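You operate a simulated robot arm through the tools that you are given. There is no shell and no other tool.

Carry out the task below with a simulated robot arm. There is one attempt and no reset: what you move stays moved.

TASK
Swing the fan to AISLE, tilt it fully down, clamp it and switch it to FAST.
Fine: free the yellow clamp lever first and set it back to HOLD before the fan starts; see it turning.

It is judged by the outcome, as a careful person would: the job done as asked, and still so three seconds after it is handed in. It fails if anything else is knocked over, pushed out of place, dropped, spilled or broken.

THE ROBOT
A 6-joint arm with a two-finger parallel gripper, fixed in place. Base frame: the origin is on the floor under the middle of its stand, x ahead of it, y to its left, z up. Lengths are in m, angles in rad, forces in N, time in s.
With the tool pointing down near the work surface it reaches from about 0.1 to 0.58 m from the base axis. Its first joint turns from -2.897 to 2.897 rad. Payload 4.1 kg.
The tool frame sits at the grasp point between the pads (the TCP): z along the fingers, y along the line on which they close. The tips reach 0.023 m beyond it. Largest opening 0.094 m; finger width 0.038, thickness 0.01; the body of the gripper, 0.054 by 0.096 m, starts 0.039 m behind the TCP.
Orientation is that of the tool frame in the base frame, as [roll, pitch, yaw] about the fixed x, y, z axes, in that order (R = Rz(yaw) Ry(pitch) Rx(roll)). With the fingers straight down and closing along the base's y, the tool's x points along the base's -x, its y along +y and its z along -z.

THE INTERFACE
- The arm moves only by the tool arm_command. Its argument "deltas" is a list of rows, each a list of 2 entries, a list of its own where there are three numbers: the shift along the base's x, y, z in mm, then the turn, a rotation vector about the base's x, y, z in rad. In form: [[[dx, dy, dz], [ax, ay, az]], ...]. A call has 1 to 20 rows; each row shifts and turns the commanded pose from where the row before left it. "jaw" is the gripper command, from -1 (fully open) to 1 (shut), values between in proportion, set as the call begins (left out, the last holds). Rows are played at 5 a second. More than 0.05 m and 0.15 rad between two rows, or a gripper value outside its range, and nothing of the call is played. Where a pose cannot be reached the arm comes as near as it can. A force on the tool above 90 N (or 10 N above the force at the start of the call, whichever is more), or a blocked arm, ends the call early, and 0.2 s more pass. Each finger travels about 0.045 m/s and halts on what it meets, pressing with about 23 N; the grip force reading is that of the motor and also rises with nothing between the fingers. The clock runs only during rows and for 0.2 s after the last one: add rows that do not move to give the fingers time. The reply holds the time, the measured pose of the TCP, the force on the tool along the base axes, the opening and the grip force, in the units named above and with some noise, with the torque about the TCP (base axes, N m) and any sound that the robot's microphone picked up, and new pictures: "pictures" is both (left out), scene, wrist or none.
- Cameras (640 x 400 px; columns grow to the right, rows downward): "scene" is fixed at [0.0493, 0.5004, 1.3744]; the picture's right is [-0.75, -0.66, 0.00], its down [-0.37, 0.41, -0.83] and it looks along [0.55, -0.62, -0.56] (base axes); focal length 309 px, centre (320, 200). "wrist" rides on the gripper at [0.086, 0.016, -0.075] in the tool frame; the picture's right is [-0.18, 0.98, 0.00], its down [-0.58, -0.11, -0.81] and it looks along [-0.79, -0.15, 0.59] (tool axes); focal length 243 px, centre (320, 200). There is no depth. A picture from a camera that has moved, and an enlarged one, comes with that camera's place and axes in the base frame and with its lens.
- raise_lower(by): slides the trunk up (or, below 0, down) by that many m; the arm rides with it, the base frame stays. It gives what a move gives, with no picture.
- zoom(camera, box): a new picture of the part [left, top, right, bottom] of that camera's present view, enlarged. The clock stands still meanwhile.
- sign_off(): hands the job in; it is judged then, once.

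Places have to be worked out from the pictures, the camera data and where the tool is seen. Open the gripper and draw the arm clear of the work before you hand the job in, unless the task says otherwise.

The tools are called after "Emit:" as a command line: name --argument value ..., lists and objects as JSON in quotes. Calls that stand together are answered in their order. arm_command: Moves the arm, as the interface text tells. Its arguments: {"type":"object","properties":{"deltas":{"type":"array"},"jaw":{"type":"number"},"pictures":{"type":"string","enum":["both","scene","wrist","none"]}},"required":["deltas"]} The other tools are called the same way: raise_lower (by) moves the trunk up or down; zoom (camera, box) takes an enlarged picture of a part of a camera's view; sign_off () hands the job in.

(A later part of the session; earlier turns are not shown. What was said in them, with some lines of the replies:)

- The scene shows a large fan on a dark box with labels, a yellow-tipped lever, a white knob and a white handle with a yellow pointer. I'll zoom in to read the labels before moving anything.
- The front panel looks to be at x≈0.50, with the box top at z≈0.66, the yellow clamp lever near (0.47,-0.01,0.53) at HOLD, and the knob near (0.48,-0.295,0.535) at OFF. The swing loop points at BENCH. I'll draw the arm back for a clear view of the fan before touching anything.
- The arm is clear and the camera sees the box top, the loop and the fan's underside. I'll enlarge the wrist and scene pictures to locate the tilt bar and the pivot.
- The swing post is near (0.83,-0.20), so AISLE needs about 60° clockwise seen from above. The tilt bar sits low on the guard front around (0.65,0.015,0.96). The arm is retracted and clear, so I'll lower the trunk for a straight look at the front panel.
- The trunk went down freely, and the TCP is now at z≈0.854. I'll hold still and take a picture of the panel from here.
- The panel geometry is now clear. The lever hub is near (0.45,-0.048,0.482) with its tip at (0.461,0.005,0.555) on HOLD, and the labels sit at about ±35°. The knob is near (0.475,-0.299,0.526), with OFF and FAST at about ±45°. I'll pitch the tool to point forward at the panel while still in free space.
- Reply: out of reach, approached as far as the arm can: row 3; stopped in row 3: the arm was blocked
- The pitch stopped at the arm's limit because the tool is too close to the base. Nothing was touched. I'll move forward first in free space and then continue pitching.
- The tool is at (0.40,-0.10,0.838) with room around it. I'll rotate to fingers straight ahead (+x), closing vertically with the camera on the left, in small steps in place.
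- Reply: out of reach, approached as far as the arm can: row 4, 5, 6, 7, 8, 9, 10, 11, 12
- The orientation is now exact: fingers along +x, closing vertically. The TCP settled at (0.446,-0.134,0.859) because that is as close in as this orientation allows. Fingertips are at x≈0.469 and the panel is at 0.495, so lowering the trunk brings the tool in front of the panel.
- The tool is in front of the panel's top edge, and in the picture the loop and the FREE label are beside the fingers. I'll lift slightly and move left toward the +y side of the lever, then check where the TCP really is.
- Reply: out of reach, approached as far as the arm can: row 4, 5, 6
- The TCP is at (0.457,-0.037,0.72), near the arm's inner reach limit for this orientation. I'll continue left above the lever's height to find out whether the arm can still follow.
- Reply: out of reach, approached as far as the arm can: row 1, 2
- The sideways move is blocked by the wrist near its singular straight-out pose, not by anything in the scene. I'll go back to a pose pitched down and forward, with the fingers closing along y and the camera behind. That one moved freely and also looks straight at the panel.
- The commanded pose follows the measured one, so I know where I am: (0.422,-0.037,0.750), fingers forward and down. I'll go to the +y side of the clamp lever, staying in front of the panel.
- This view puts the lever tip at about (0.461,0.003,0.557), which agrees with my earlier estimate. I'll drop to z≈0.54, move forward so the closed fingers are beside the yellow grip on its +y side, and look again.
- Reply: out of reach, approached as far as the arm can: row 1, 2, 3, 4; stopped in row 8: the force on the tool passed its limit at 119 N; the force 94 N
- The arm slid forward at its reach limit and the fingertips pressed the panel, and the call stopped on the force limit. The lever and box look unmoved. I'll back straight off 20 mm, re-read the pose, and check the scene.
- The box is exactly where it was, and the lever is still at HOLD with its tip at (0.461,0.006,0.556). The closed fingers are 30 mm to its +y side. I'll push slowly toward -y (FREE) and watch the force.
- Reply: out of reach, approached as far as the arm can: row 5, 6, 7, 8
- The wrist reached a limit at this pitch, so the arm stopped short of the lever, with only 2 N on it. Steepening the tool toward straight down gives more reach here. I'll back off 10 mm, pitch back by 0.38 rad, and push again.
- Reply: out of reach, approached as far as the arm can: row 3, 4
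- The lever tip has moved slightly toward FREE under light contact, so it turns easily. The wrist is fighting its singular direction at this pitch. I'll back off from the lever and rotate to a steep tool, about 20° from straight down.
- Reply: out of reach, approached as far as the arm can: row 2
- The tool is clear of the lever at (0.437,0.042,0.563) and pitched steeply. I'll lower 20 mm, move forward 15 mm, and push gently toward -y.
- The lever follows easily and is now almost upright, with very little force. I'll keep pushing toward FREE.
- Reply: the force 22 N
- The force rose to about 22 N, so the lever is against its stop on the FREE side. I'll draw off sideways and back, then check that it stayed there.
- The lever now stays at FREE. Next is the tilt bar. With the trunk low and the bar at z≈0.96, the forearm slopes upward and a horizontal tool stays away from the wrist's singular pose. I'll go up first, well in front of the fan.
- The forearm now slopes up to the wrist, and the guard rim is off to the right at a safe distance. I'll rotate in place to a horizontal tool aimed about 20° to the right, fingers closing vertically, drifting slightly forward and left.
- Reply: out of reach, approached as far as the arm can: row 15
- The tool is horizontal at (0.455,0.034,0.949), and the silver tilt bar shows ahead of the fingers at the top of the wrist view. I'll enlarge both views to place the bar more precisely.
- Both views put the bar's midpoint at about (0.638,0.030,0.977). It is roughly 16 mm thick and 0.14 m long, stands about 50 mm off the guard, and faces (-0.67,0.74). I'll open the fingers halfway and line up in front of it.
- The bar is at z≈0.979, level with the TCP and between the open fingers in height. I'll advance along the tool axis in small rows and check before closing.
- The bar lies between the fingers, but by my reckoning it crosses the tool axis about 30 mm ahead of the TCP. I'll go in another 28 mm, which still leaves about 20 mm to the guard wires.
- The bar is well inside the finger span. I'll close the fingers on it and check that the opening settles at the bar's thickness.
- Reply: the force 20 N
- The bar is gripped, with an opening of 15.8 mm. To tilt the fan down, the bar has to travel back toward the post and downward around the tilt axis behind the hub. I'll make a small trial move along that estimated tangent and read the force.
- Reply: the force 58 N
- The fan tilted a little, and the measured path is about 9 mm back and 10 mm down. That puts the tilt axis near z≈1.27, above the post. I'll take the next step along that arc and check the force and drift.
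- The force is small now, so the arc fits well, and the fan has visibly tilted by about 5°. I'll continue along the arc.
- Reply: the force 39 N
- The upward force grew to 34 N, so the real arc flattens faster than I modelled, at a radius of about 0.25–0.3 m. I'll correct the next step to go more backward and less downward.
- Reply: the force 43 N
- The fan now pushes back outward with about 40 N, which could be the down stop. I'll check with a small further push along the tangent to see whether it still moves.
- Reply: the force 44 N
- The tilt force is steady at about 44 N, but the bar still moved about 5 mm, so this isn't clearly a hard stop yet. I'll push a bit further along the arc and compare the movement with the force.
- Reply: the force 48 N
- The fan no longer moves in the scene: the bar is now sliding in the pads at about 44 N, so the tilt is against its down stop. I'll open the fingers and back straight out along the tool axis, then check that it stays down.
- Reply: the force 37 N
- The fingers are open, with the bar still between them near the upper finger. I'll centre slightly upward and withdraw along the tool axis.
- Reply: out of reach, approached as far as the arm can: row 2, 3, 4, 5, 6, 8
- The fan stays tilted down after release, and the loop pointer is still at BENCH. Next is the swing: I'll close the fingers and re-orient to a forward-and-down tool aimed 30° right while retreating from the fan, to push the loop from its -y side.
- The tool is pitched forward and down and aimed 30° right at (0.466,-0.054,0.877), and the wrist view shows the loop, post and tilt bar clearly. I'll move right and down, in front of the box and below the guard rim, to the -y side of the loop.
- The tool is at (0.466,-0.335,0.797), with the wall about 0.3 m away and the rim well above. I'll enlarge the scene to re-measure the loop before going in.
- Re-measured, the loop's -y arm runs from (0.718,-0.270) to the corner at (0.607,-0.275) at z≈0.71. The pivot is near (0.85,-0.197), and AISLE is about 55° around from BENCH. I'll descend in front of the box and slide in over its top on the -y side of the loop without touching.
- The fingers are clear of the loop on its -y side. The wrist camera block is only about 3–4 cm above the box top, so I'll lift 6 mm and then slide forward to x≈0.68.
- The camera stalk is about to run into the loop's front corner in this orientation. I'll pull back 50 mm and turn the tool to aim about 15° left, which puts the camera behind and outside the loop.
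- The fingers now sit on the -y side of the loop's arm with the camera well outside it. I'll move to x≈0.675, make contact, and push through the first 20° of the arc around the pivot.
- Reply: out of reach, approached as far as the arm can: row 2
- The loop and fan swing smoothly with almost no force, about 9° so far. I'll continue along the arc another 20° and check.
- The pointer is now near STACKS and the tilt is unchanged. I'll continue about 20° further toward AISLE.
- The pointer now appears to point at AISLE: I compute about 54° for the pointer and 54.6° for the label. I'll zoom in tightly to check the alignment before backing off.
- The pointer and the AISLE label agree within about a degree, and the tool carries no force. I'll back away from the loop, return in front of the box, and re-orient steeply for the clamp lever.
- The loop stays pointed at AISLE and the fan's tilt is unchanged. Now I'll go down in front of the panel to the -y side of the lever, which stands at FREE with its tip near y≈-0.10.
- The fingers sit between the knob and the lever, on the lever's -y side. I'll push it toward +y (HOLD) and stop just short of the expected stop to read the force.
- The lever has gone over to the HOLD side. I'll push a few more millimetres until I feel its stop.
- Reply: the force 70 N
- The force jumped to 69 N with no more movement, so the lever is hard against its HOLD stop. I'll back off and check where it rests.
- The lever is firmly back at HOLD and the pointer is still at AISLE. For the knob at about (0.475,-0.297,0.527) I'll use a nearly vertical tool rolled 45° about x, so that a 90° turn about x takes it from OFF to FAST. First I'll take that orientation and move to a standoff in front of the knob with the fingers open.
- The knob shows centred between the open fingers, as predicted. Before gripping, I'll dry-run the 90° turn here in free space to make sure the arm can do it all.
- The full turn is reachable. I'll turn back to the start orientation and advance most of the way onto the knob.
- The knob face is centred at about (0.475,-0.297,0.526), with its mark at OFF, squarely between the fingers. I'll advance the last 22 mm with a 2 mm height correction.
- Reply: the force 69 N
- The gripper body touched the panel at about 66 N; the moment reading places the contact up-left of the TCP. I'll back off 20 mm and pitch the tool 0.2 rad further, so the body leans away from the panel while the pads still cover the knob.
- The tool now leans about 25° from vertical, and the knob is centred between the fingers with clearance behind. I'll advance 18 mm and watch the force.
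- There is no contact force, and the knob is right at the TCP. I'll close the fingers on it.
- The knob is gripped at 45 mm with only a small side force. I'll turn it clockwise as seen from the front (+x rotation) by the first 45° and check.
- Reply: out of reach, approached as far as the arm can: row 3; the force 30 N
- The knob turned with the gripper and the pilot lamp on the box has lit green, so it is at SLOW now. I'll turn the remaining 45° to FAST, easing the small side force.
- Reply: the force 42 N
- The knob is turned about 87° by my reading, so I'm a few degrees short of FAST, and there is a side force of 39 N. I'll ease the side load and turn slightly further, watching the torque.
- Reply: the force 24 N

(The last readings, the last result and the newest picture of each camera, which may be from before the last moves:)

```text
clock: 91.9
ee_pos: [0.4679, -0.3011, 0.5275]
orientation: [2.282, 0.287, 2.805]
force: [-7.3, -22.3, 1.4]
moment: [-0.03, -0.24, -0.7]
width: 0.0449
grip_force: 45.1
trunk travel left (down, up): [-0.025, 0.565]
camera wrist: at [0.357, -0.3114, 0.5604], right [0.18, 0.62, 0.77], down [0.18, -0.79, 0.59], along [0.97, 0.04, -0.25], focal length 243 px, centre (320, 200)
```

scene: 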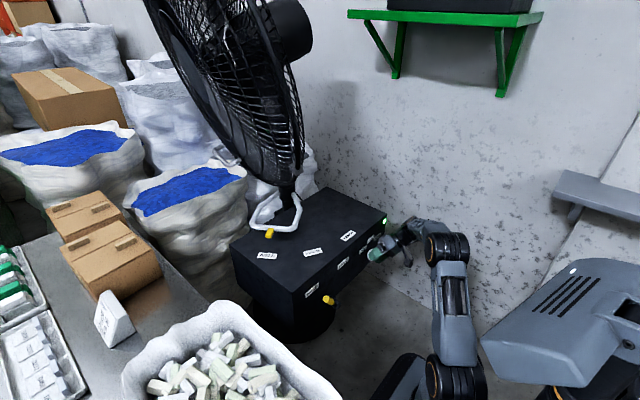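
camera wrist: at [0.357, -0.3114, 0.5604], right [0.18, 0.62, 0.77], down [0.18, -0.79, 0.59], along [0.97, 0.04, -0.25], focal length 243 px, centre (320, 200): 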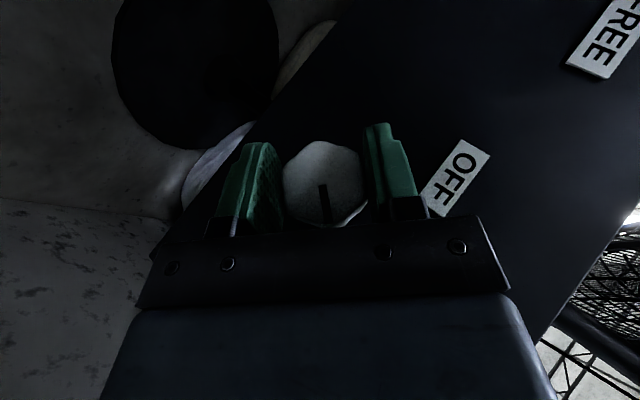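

The tool has turned about 93° from the start, with no torque from a stop, and the lamp is lit. I'll open the fingers and back straight out from the knob to see where it points.

Emit:
arm_command --deltas '[[[0, 0, 0], [0, 0, 0]], [[0, 0, 0], [0, 0, 0]], [[0, 0, 0], [0, 0, 0]], [[-12, 0, 0], [0, 0, 0]], [[-15, 0, 0], [0, 0, 0]], [[-20, 0, 0], [0, 0, 0]], [[-20, 0, 0], [0, 0, 0]]]' --jaw -1

Emit:
zoom --camera "wrist" --box '[160, 40, 520, 260]'

Emit:
zoom --camera "scene" --box '[340, 200, 420, 280]'

```text
clock: 93.5
ee_pos: [0.4008, -0.3029, 0.5277]
orientation: [2.281, 0.289, 2.804]
force: [0.0, 0.2, -1.1]
moment: [0.0, 0.01, -0.02]
width: 0.094
grip_force: 0.0
trunk travel left (down, up): [-0.025, 0.565]
camera wrist: at [0.2903, -0.3115, 0.561], right [0.18, 0.62, 0.77], down [0.18, -0.79, 0.59], along [0.97, 0.03, -0.25], focal length 243 px, centre (320, 200)
```

scene: 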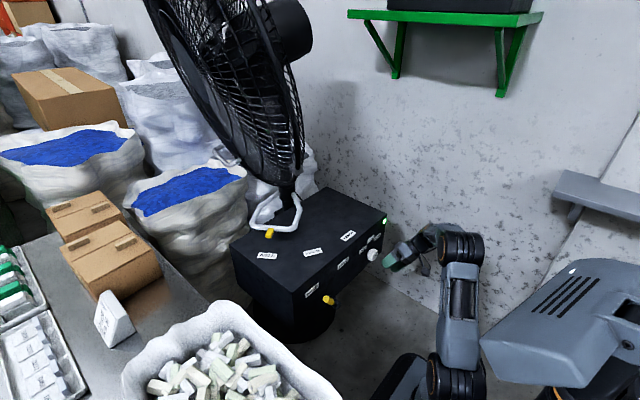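
wrist: 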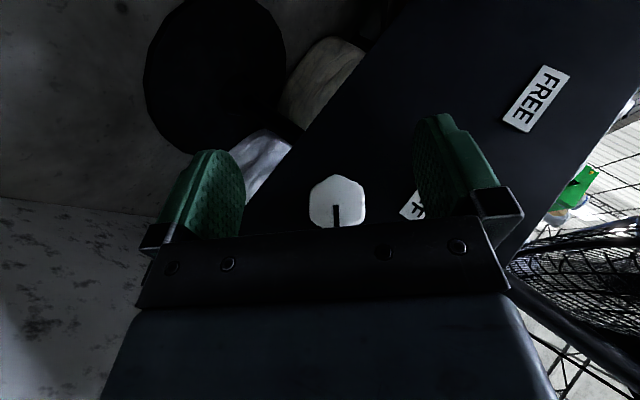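

```text
1.78 times, centred on (340, 150) of wrist
camera zoom: at [0.2903, -0.3115, 0.561], right [0.18, 0.62, 0.77], down [0.18, -0.79, 0.59], along [0.97, 0.03, -0.25], focal length 431 px, centre (284, 289)
```

zoom: 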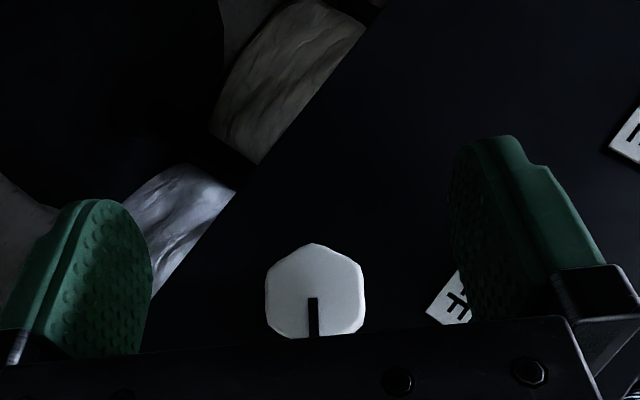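

```text
5.00 times, centred on (380, 240) of scene
camera zoom: at [0.0493, 0.5004, 1.3744], right [-0.75, -0.66, 0.0], down [-0.37, 0.41, -0.83], along [0.55, -0.62, -0.56], focal length 1547 px, centre (20, 0)
```

zoom: 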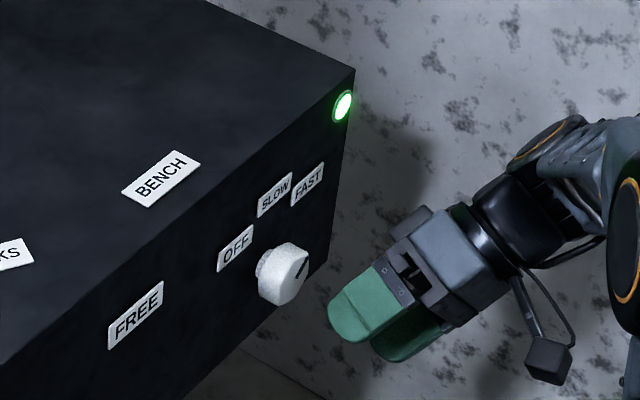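

The knob's mark now points at FAST and the lamp is bright green. I'll move the arm well back from the panel and compare close-ups of the fan blades at two moments to see whether it is turning.

Emit:
zoom --camera "scene" --box '[130, 0, 330, 200]'

Emit:
arm_command --deltas '[[[0, 0, 0], [-0.131, 0, 0]], [[0, 0, 0], [-0.131, 0, 0]], [[0, 0, 0], [-0.131, 0, 0]], [[-5, 0, 15], [-0.131, 0, 0]], [[-5, 5, 20], [-0.131, 0, 0]], [[-5, 5, 20], [-0.131, 0, 0]], [[0, 0, 0], [0, 0, 0]]]'

Emit:
zoom --camera "scene" --box '[130, 0, 330, 200]'

```text
2.00 times, centred on (230, 100) of scene
camera zoom: at [0.0493, 0.5004, 1.3744], right [-0.75, -0.66, 0.0], down [-0.37, 0.41, -0.83], along [0.55, -0.62, -0.56], focal length 619 px, centre (500, 400)
```

zoom: 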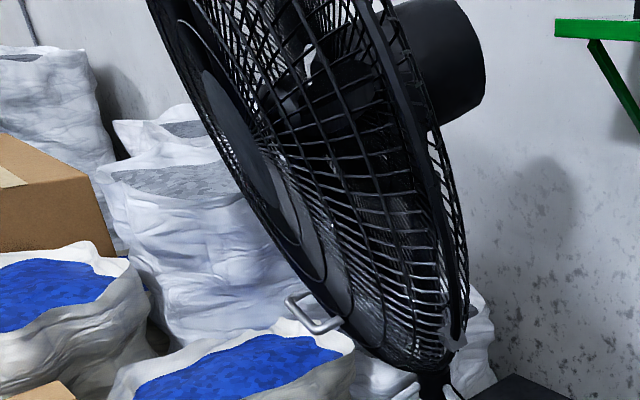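

```text
clock: 95.1
ee_pos: [0.3862, -0.2922, 0.5825]
orientation: [3.113, 0.439, 3.119]
force: [-0.2, -0.3, -0.7]
moment: [0.0, -0.04, 0.01]
width: 0.0939
grip_force: 0.0
trunk travel left (down, up): [-0.025, 0.565]
camera wrist: at [0.2751, -0.2738, 0.6141], right [0.18, 0.98, 0.1], down [0.18, -0.14, 0.97], along [0.97, -0.15, -0.2], focal length 243 px, centre (320, 200)
```

scene: 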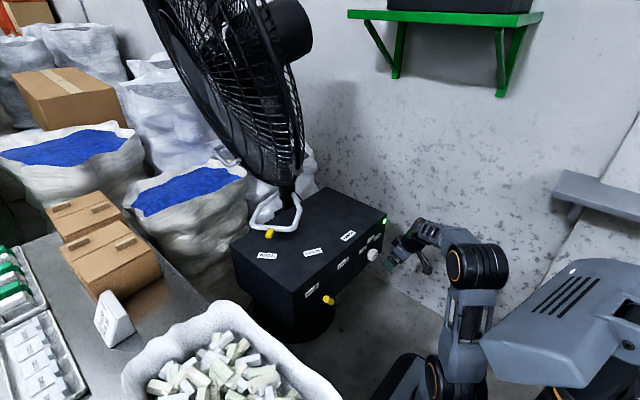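
wrist: 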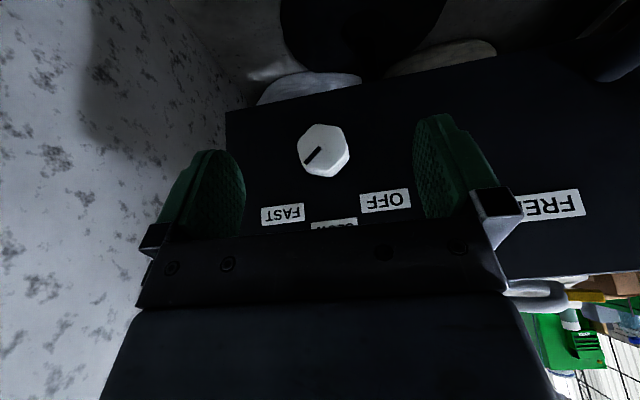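

```text
2.00 times, centred on (230, 100) of scene
camera zoom: at [0.0493, 0.5004, 1.3744], right [-0.75, -0.66, 0.0], down [-0.37, 0.41, -0.83], along [0.55, -0.62, -0.56], focal length 619 px, centre (500, 400)
```

zoom: 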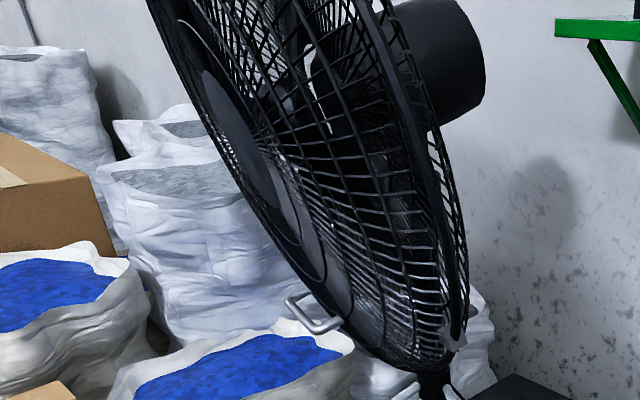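

The blade positions differ between the two close-ups, so the fan is turning. I'll zoom on the knob to check how closely its mark lines up with FAST.

Emit:
zoom --camera "wrist" --box '[240, 90, 440, 230]'

Emit:
zoom --camera "scene" --box '[350, 215, 400, 270]'

```text
2.86 times, centred on (340, 160) of wrist
camera zoom: at [0.2751, -0.2738, 0.6141], right [0.18, 0.98, 0.1], down [0.18, -0.14, 0.97], along [0.97, -0.15, -0.2], focal length 693 px, centre (263, 314)
```

zoom: 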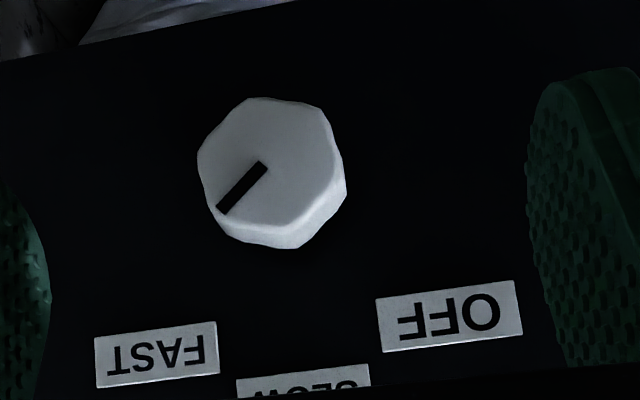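

```text
7.27 times, centred on (375, 242) of scene
camera zoom: at [0.0493, 0.5004, 1.3744], right [-0.75, -0.66, 0.0], down [-0.37, 0.41, -0.83], along [0.55, -0.62, -0.56], focal length 2250 px, centre (-80, -109)
```

zoom: 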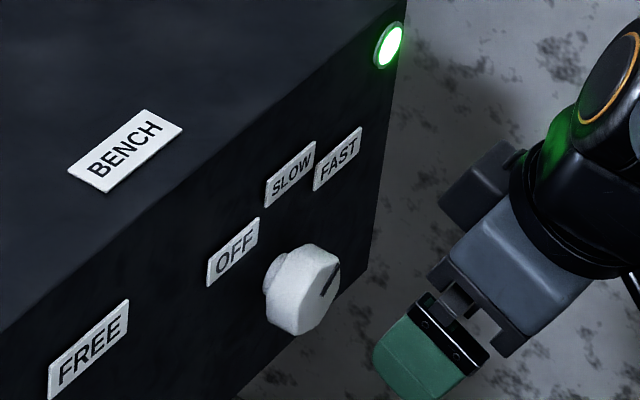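

The mark sits within about 5° of the FAST label. I'll draw the arm back from the box with the gripper open, let the fan run, and look again.

Emit:
arm_command --deltas '[[[-20, 10, 10], [0, 0, 0]], [[-20, 10, 15], [0, 0, 0]], [[-20, 10, 20], [0, 0, 0]], [[-20, 10, 20], [0, 0, 0]], [[-15, 10, 20], [0, 0, 0]], [[0, 10, 20], [0, 0, 0]], [[0, 0, 20], [0, 0, 0]], [[0, 0, 0], [0, 0, 0]], [[0, 0, 0], [0, 0, 0]], [[0, 0, 0], [0, 0, 0]]]'

Emit:
zoom --camera "scene" --box '[130, 0, 330, 200]'

Emit:
zoom --camera "wrist" --box '[60, 0, 560, 240]'

```text
clock: 97.3
ee_pos: [0.2912, -0.2322, 0.7087]
orientation: [3.112, 0.437, 3.116]
force: [-1.2, 0.2, 1.1]
moment: [-0.01, 0.02, 0.01]
width: 0.0941
grip_force: 0.0
trunk travel left (down, up): [-0.025, 0.565]
camera wrist: at [0.1799, -0.2142, 0.7387], right [0.18, 0.98, 0.1], down [0.18, -0.14, 0.97], along [0.97, -0.15, -0.2], focal length 243 px, centre (320, 200)
```

scene: 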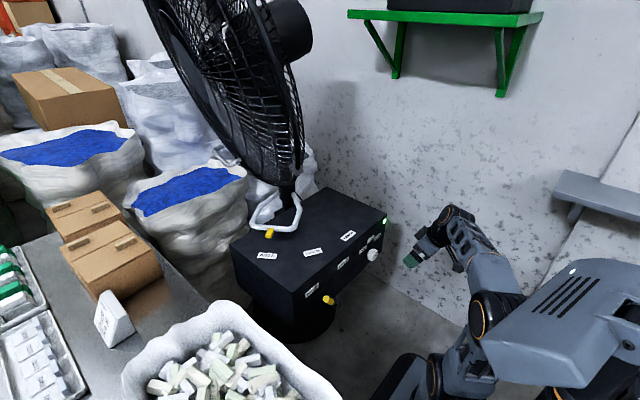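
wrist: 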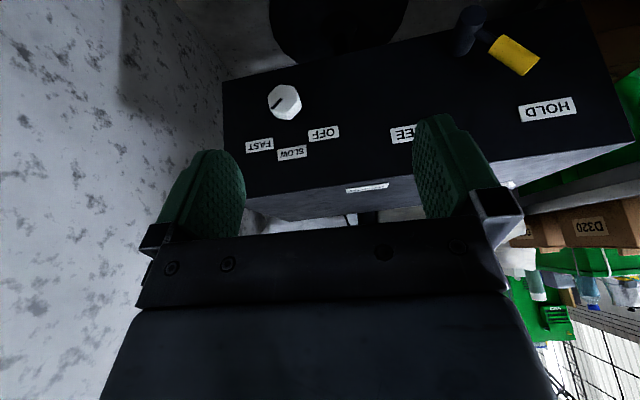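

```text
2.00 times, centred on (230, 100) of scene
camera zoom: at [0.0493, 0.5004, 1.3744], right [-0.75, -0.66, 0.0], down [-0.37, 0.41, -0.83], along [0.55, -0.62, -0.56], focal length 619 px, centre (500, 400)
```

zoom: 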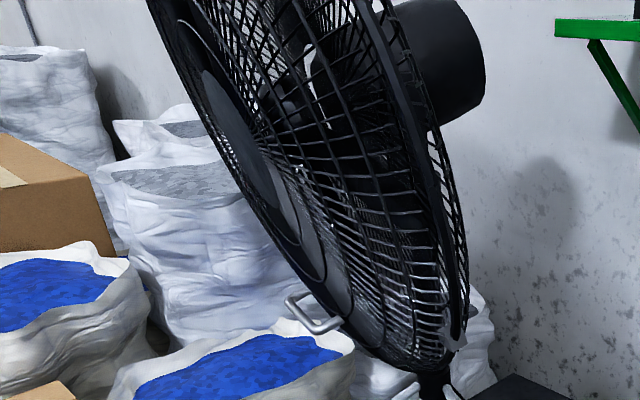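

```text
1.28 times, centred on (310, 120) of wrist
camera zoom: at [0.1799, -0.2142, 0.7387], right [0.18, 0.98, 0.1], down [0.18, -0.14, 0.97], along [0.97, -0.15, -0.2], focal length 311 px, centre (333, 302)
```

zoom: 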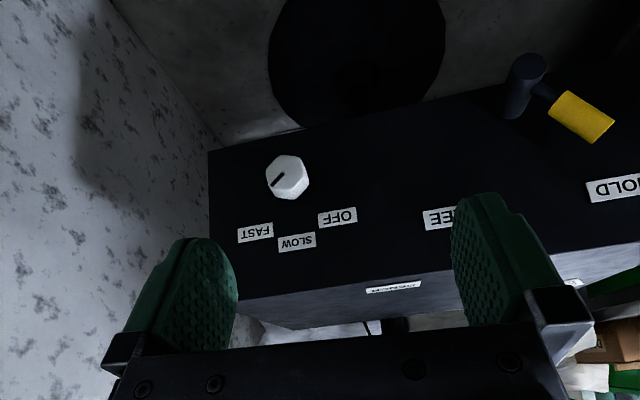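

The arm is clear, the lever is at HOLD and the knob at FAST. I want to be sure the blades are really turning, so I'll take tight close-ups a short time apart.

Emit:
zoom --camera "scene" --box '[190, 0, 310, 120]'

Emit:
arm_command --deltas '[[[0, 0, 0], [0, 0, 0]]]' --pictures "none"

Emit:
zoom --camera "scene" --box '[190, 0, 310, 120]'

Emit:
arm_command --deltas '[[[0, 0, 0], [0, 0, 0]], [[0, 0, 0], [0, 0, 0]]]' --pictures "none"

Emit:
zoom --camera "scene" --box '[190, 0, 310, 120]'

```text
3.33 times, centred on (250, 60) of scene
camera zoom: at [0.0493, 0.5004, 1.3744], right [-0.75, -0.66, 0.0], down [-0.37, 0.41, -0.83], along [0.55, -0.62, -0.56], focal length 1031 px, centre (553, 667)
```

zoom: 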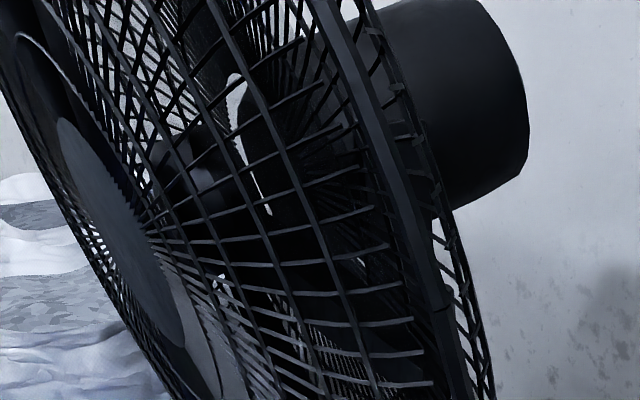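

```text
clock: 97.7
ee_pos: [0.2919, -0.2323, 0.7085]
orientation: [3.114, 0.439, 3.118]
force: [-0.4, 0.1, -0.3]
moment: [0.02, 0.0, -0.01]
width: 0.0939
grip_force: 0.0
trunk travel left (down, up): [-0.025, 0.565]
```

```text
3.33 times, centred on (250, 60) of scene
camera zoom: at [0.0493, 0.5004, 1.3744], right [-0.75, -0.66, 0.0], down [-0.37, 0.41, -0.83], along [0.55, -0.62, -0.56], focal length 1031 px, centre (553, 667)
```

zoom: 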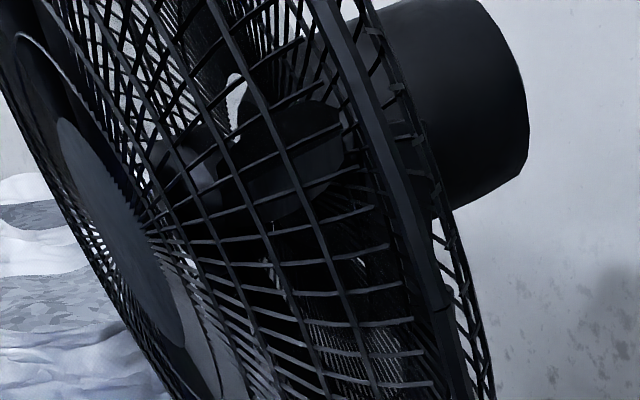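

```text
clock: 98.3
ee_pos: [0.2912, -0.2314, 0.7084]
orientation: [3.112, 0.437, 3.118]
force: [0.9, 0.1, -0.2]
moment: [-0.02, -0.01, -0.01]
width: 0.0939
grip_force: 0.1
trunk travel left (down, up): [-0.025, 0.565]
```

```text
3.33 times, centred on (250, 60) of scene
camera zoom: at [0.0493, 0.5004, 1.3744], right [-0.75, -0.66, 0.0], down [-0.37, 0.41, -0.83], along [0.55, -0.62, -0.56], focal length 1031 px, centre (553, 667)
```

zoom: 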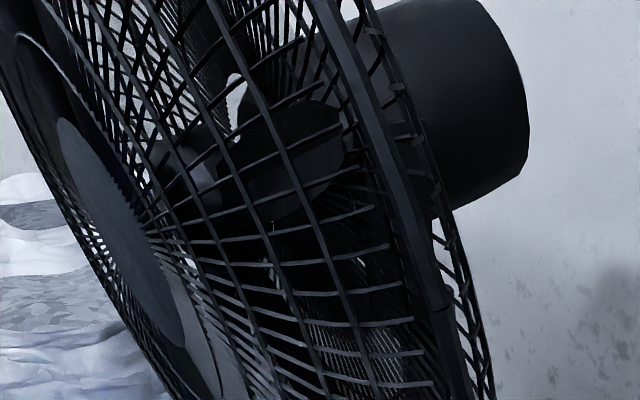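

The first pair differs, but the last two look alike, which could just be the sampling interval matching the blade spacing. I'll take a few more samples at different intervals to be sure.

Emit:
arm_command --deltas '[[[0, 0, 0], [0, 0, 0]]]' --pictures "none"

Emit:
zoom --camera "scene" --box '[190, 0, 310, 120]'

Emit:
arm_command --deltas '[[[0, 0, 0], [0, 0, 0]], [[0, 0, 0], [0, 0, 0]], [[0, 0, 0], [0, 0, 0]]]' --pictures "none"

Emit:
zoom --camera "scene" --box '[190, 0, 310, 120]'

Emit:
arm_command --deltas '[[[0, 0, 0], [0, 0, 0]]]' --pictures "none"

Emit:
zoom --camera "scene" --box '[190, 0, 310, 120]'

```text
clock: 98.7
ee_pos: [0.2901, -0.2314, 0.7083]
orientation: [3.111, 0.438, 3.117]
force: [-0.5, 0.6, -0.9]
moment: [-0.01, -0.05, 0.02]
width: 0.0939
grip_force: 0.1
trunk travel left (down, up): [-0.025, 0.565]
```

```text
3.33 times, centred on (250, 60) of scene
camera zoom: at [0.0493, 0.5004, 1.3744], right [-0.75, -0.66, 0.0], down [-0.37, 0.41, -0.83], along [0.55, -0.62, -0.56], focal length 1031 px, centre (553, 667)
```

zoom: 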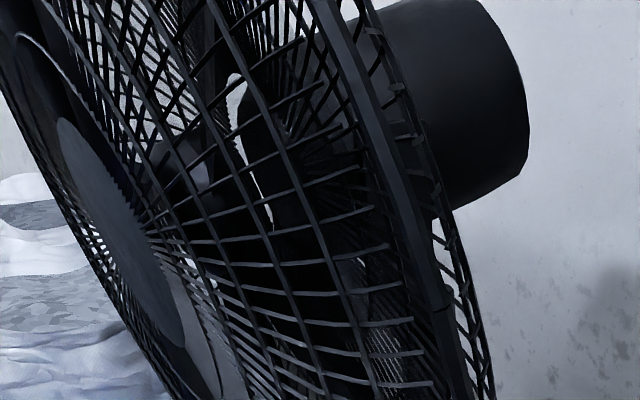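

```text
clock: 99.5
ee_pos: [0.2912, -0.2325, 0.7068]
orientation: [3.114, 0.439, 3.115]
force: [-0.1, 0.4, 0.4]
moment: [0.01, -0.01, 0.0]
width: 0.0939
grip_force: 0.0
trunk travel left (down, up): [-0.025, 0.565]
```

```text
3.33 times, centred on (250, 60) of scene
camera zoom: at [0.0493, 0.5004, 1.3744], right [-0.75, -0.66, 0.0], down [-0.37, 0.41, -0.83], along [0.55, -0.62, -0.56], focal length 1031 px, centre (553, 667)
```

zoom: 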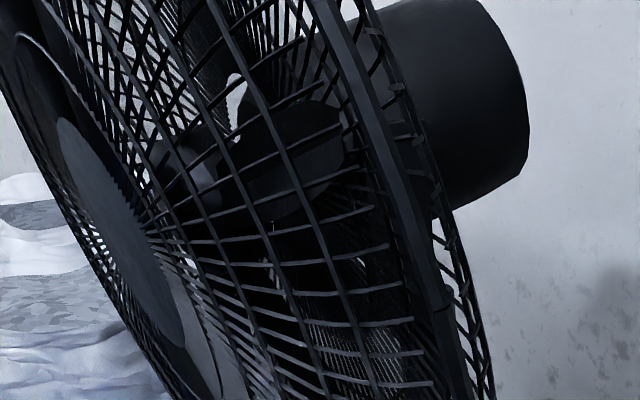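

```text
clock: 99.9
ee_pos: [0.2913, -0.2317, 0.7069]
orientation: [3.112, 0.438, 3.117]
force: [-0.3, -0.2, 0.0]
moment: [0.0, 0.0, -0.01]
width: 0.094
grip_force: 0.0
trunk travel left (down, up): [-0.025, 0.565]
```

```text
3.33 times, centred on (250, 60) of scene
camera zoom: at [0.0493, 0.5004, 1.3744], right [-0.75, -0.66, 0.0], down [-0.37, 0.41, -0.83], along [0.55, -0.62, -0.56], focal length 1031 px, centre (553, 667)
```

zoom: 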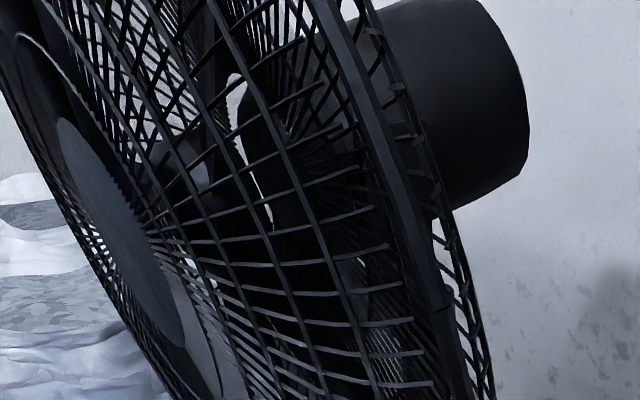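

The blades are in different positions in successive samples at steady intervals, so the fan is running. I'll make a last check of the pointer, lever and surroundings before handing in.

Emit:
zoom --camera "scene" --box '[220, 180, 400, 320]'

Emit:
zoom --camera "scene" --box '[0, 0, 400, 400]'

```text
2.86 times, centred on (310, 250) of scene
camera zoom: at [0.0493, 0.5004, 1.3744], right [-0.75, -0.66, 0.0], down [-0.37, 0.41, -0.83], along [0.55, -0.62, -0.56], focal length 884 px, centre (349, 57)
```

zoom: 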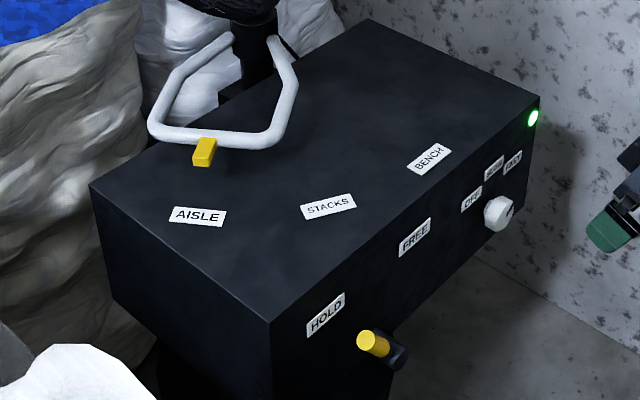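

```text
1.00 times, centred on (200, 200) of scene (not enlarged: the box is as wide or as high as the picture)
camera zoom: at [0.0493, 0.5004, 1.3744], right [-0.75, -0.66, 0.0], down [-0.37, 0.41, -0.83], along [0.55, -0.62, -0.56], focal length 309 px, centre (440, 200)
```

zoom: 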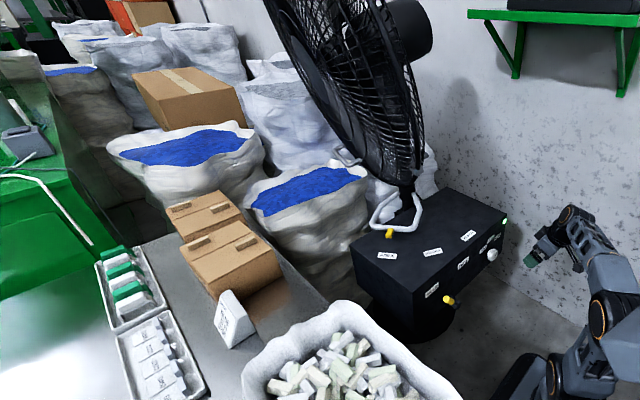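

Everything is as asked: the pointer is at AISLE, the fan is tilted down to its stop, and the yellow lever is at HOLD. The knob is at FAST with the green lamp lit, and the blades are turning. Nothing else has moved, and the gripper is open and clear of the work, so I'm handing the job in.

Emit:
sign_off

```text
The job is handed in.
```

The fan is swung to AISLE, tilted down, clamped at HOLD and running on FAST, and I've handed the job in.

- **Order:** I freed the yellow clamp lever first. I then tilted the fan before swinging it, because by my estimate the tilt bar would be out of the arm's reach at AISLE. The lever went back to HOLD before I touched the speed knob.
- **Swing:** the pointer lines up with the AISLE label to within about a degree or two.
- **Tilt:** I pushed the bar down until the fan stopped moving and the bar slid in the grip at about 44 N. I took that as the down stop; there is no tilt marking to check it against. It stayed put when released.
- **Speed:** the knob mark sits about 5° past the FAST label, and the green lamp is lit. The blades were in different positions across several pictures, so the fan is turning.
- **Contact with the box:** the gripper pressed the front panel twice while I was lining up, peaking at about 119 N the first time and 66 N the second. I checked the box after the first and it hadn't shifted, and it looks in place in the final pictures. I saw nothing else knocked or moved.

The gripper is open and the arm is clear of the fan.
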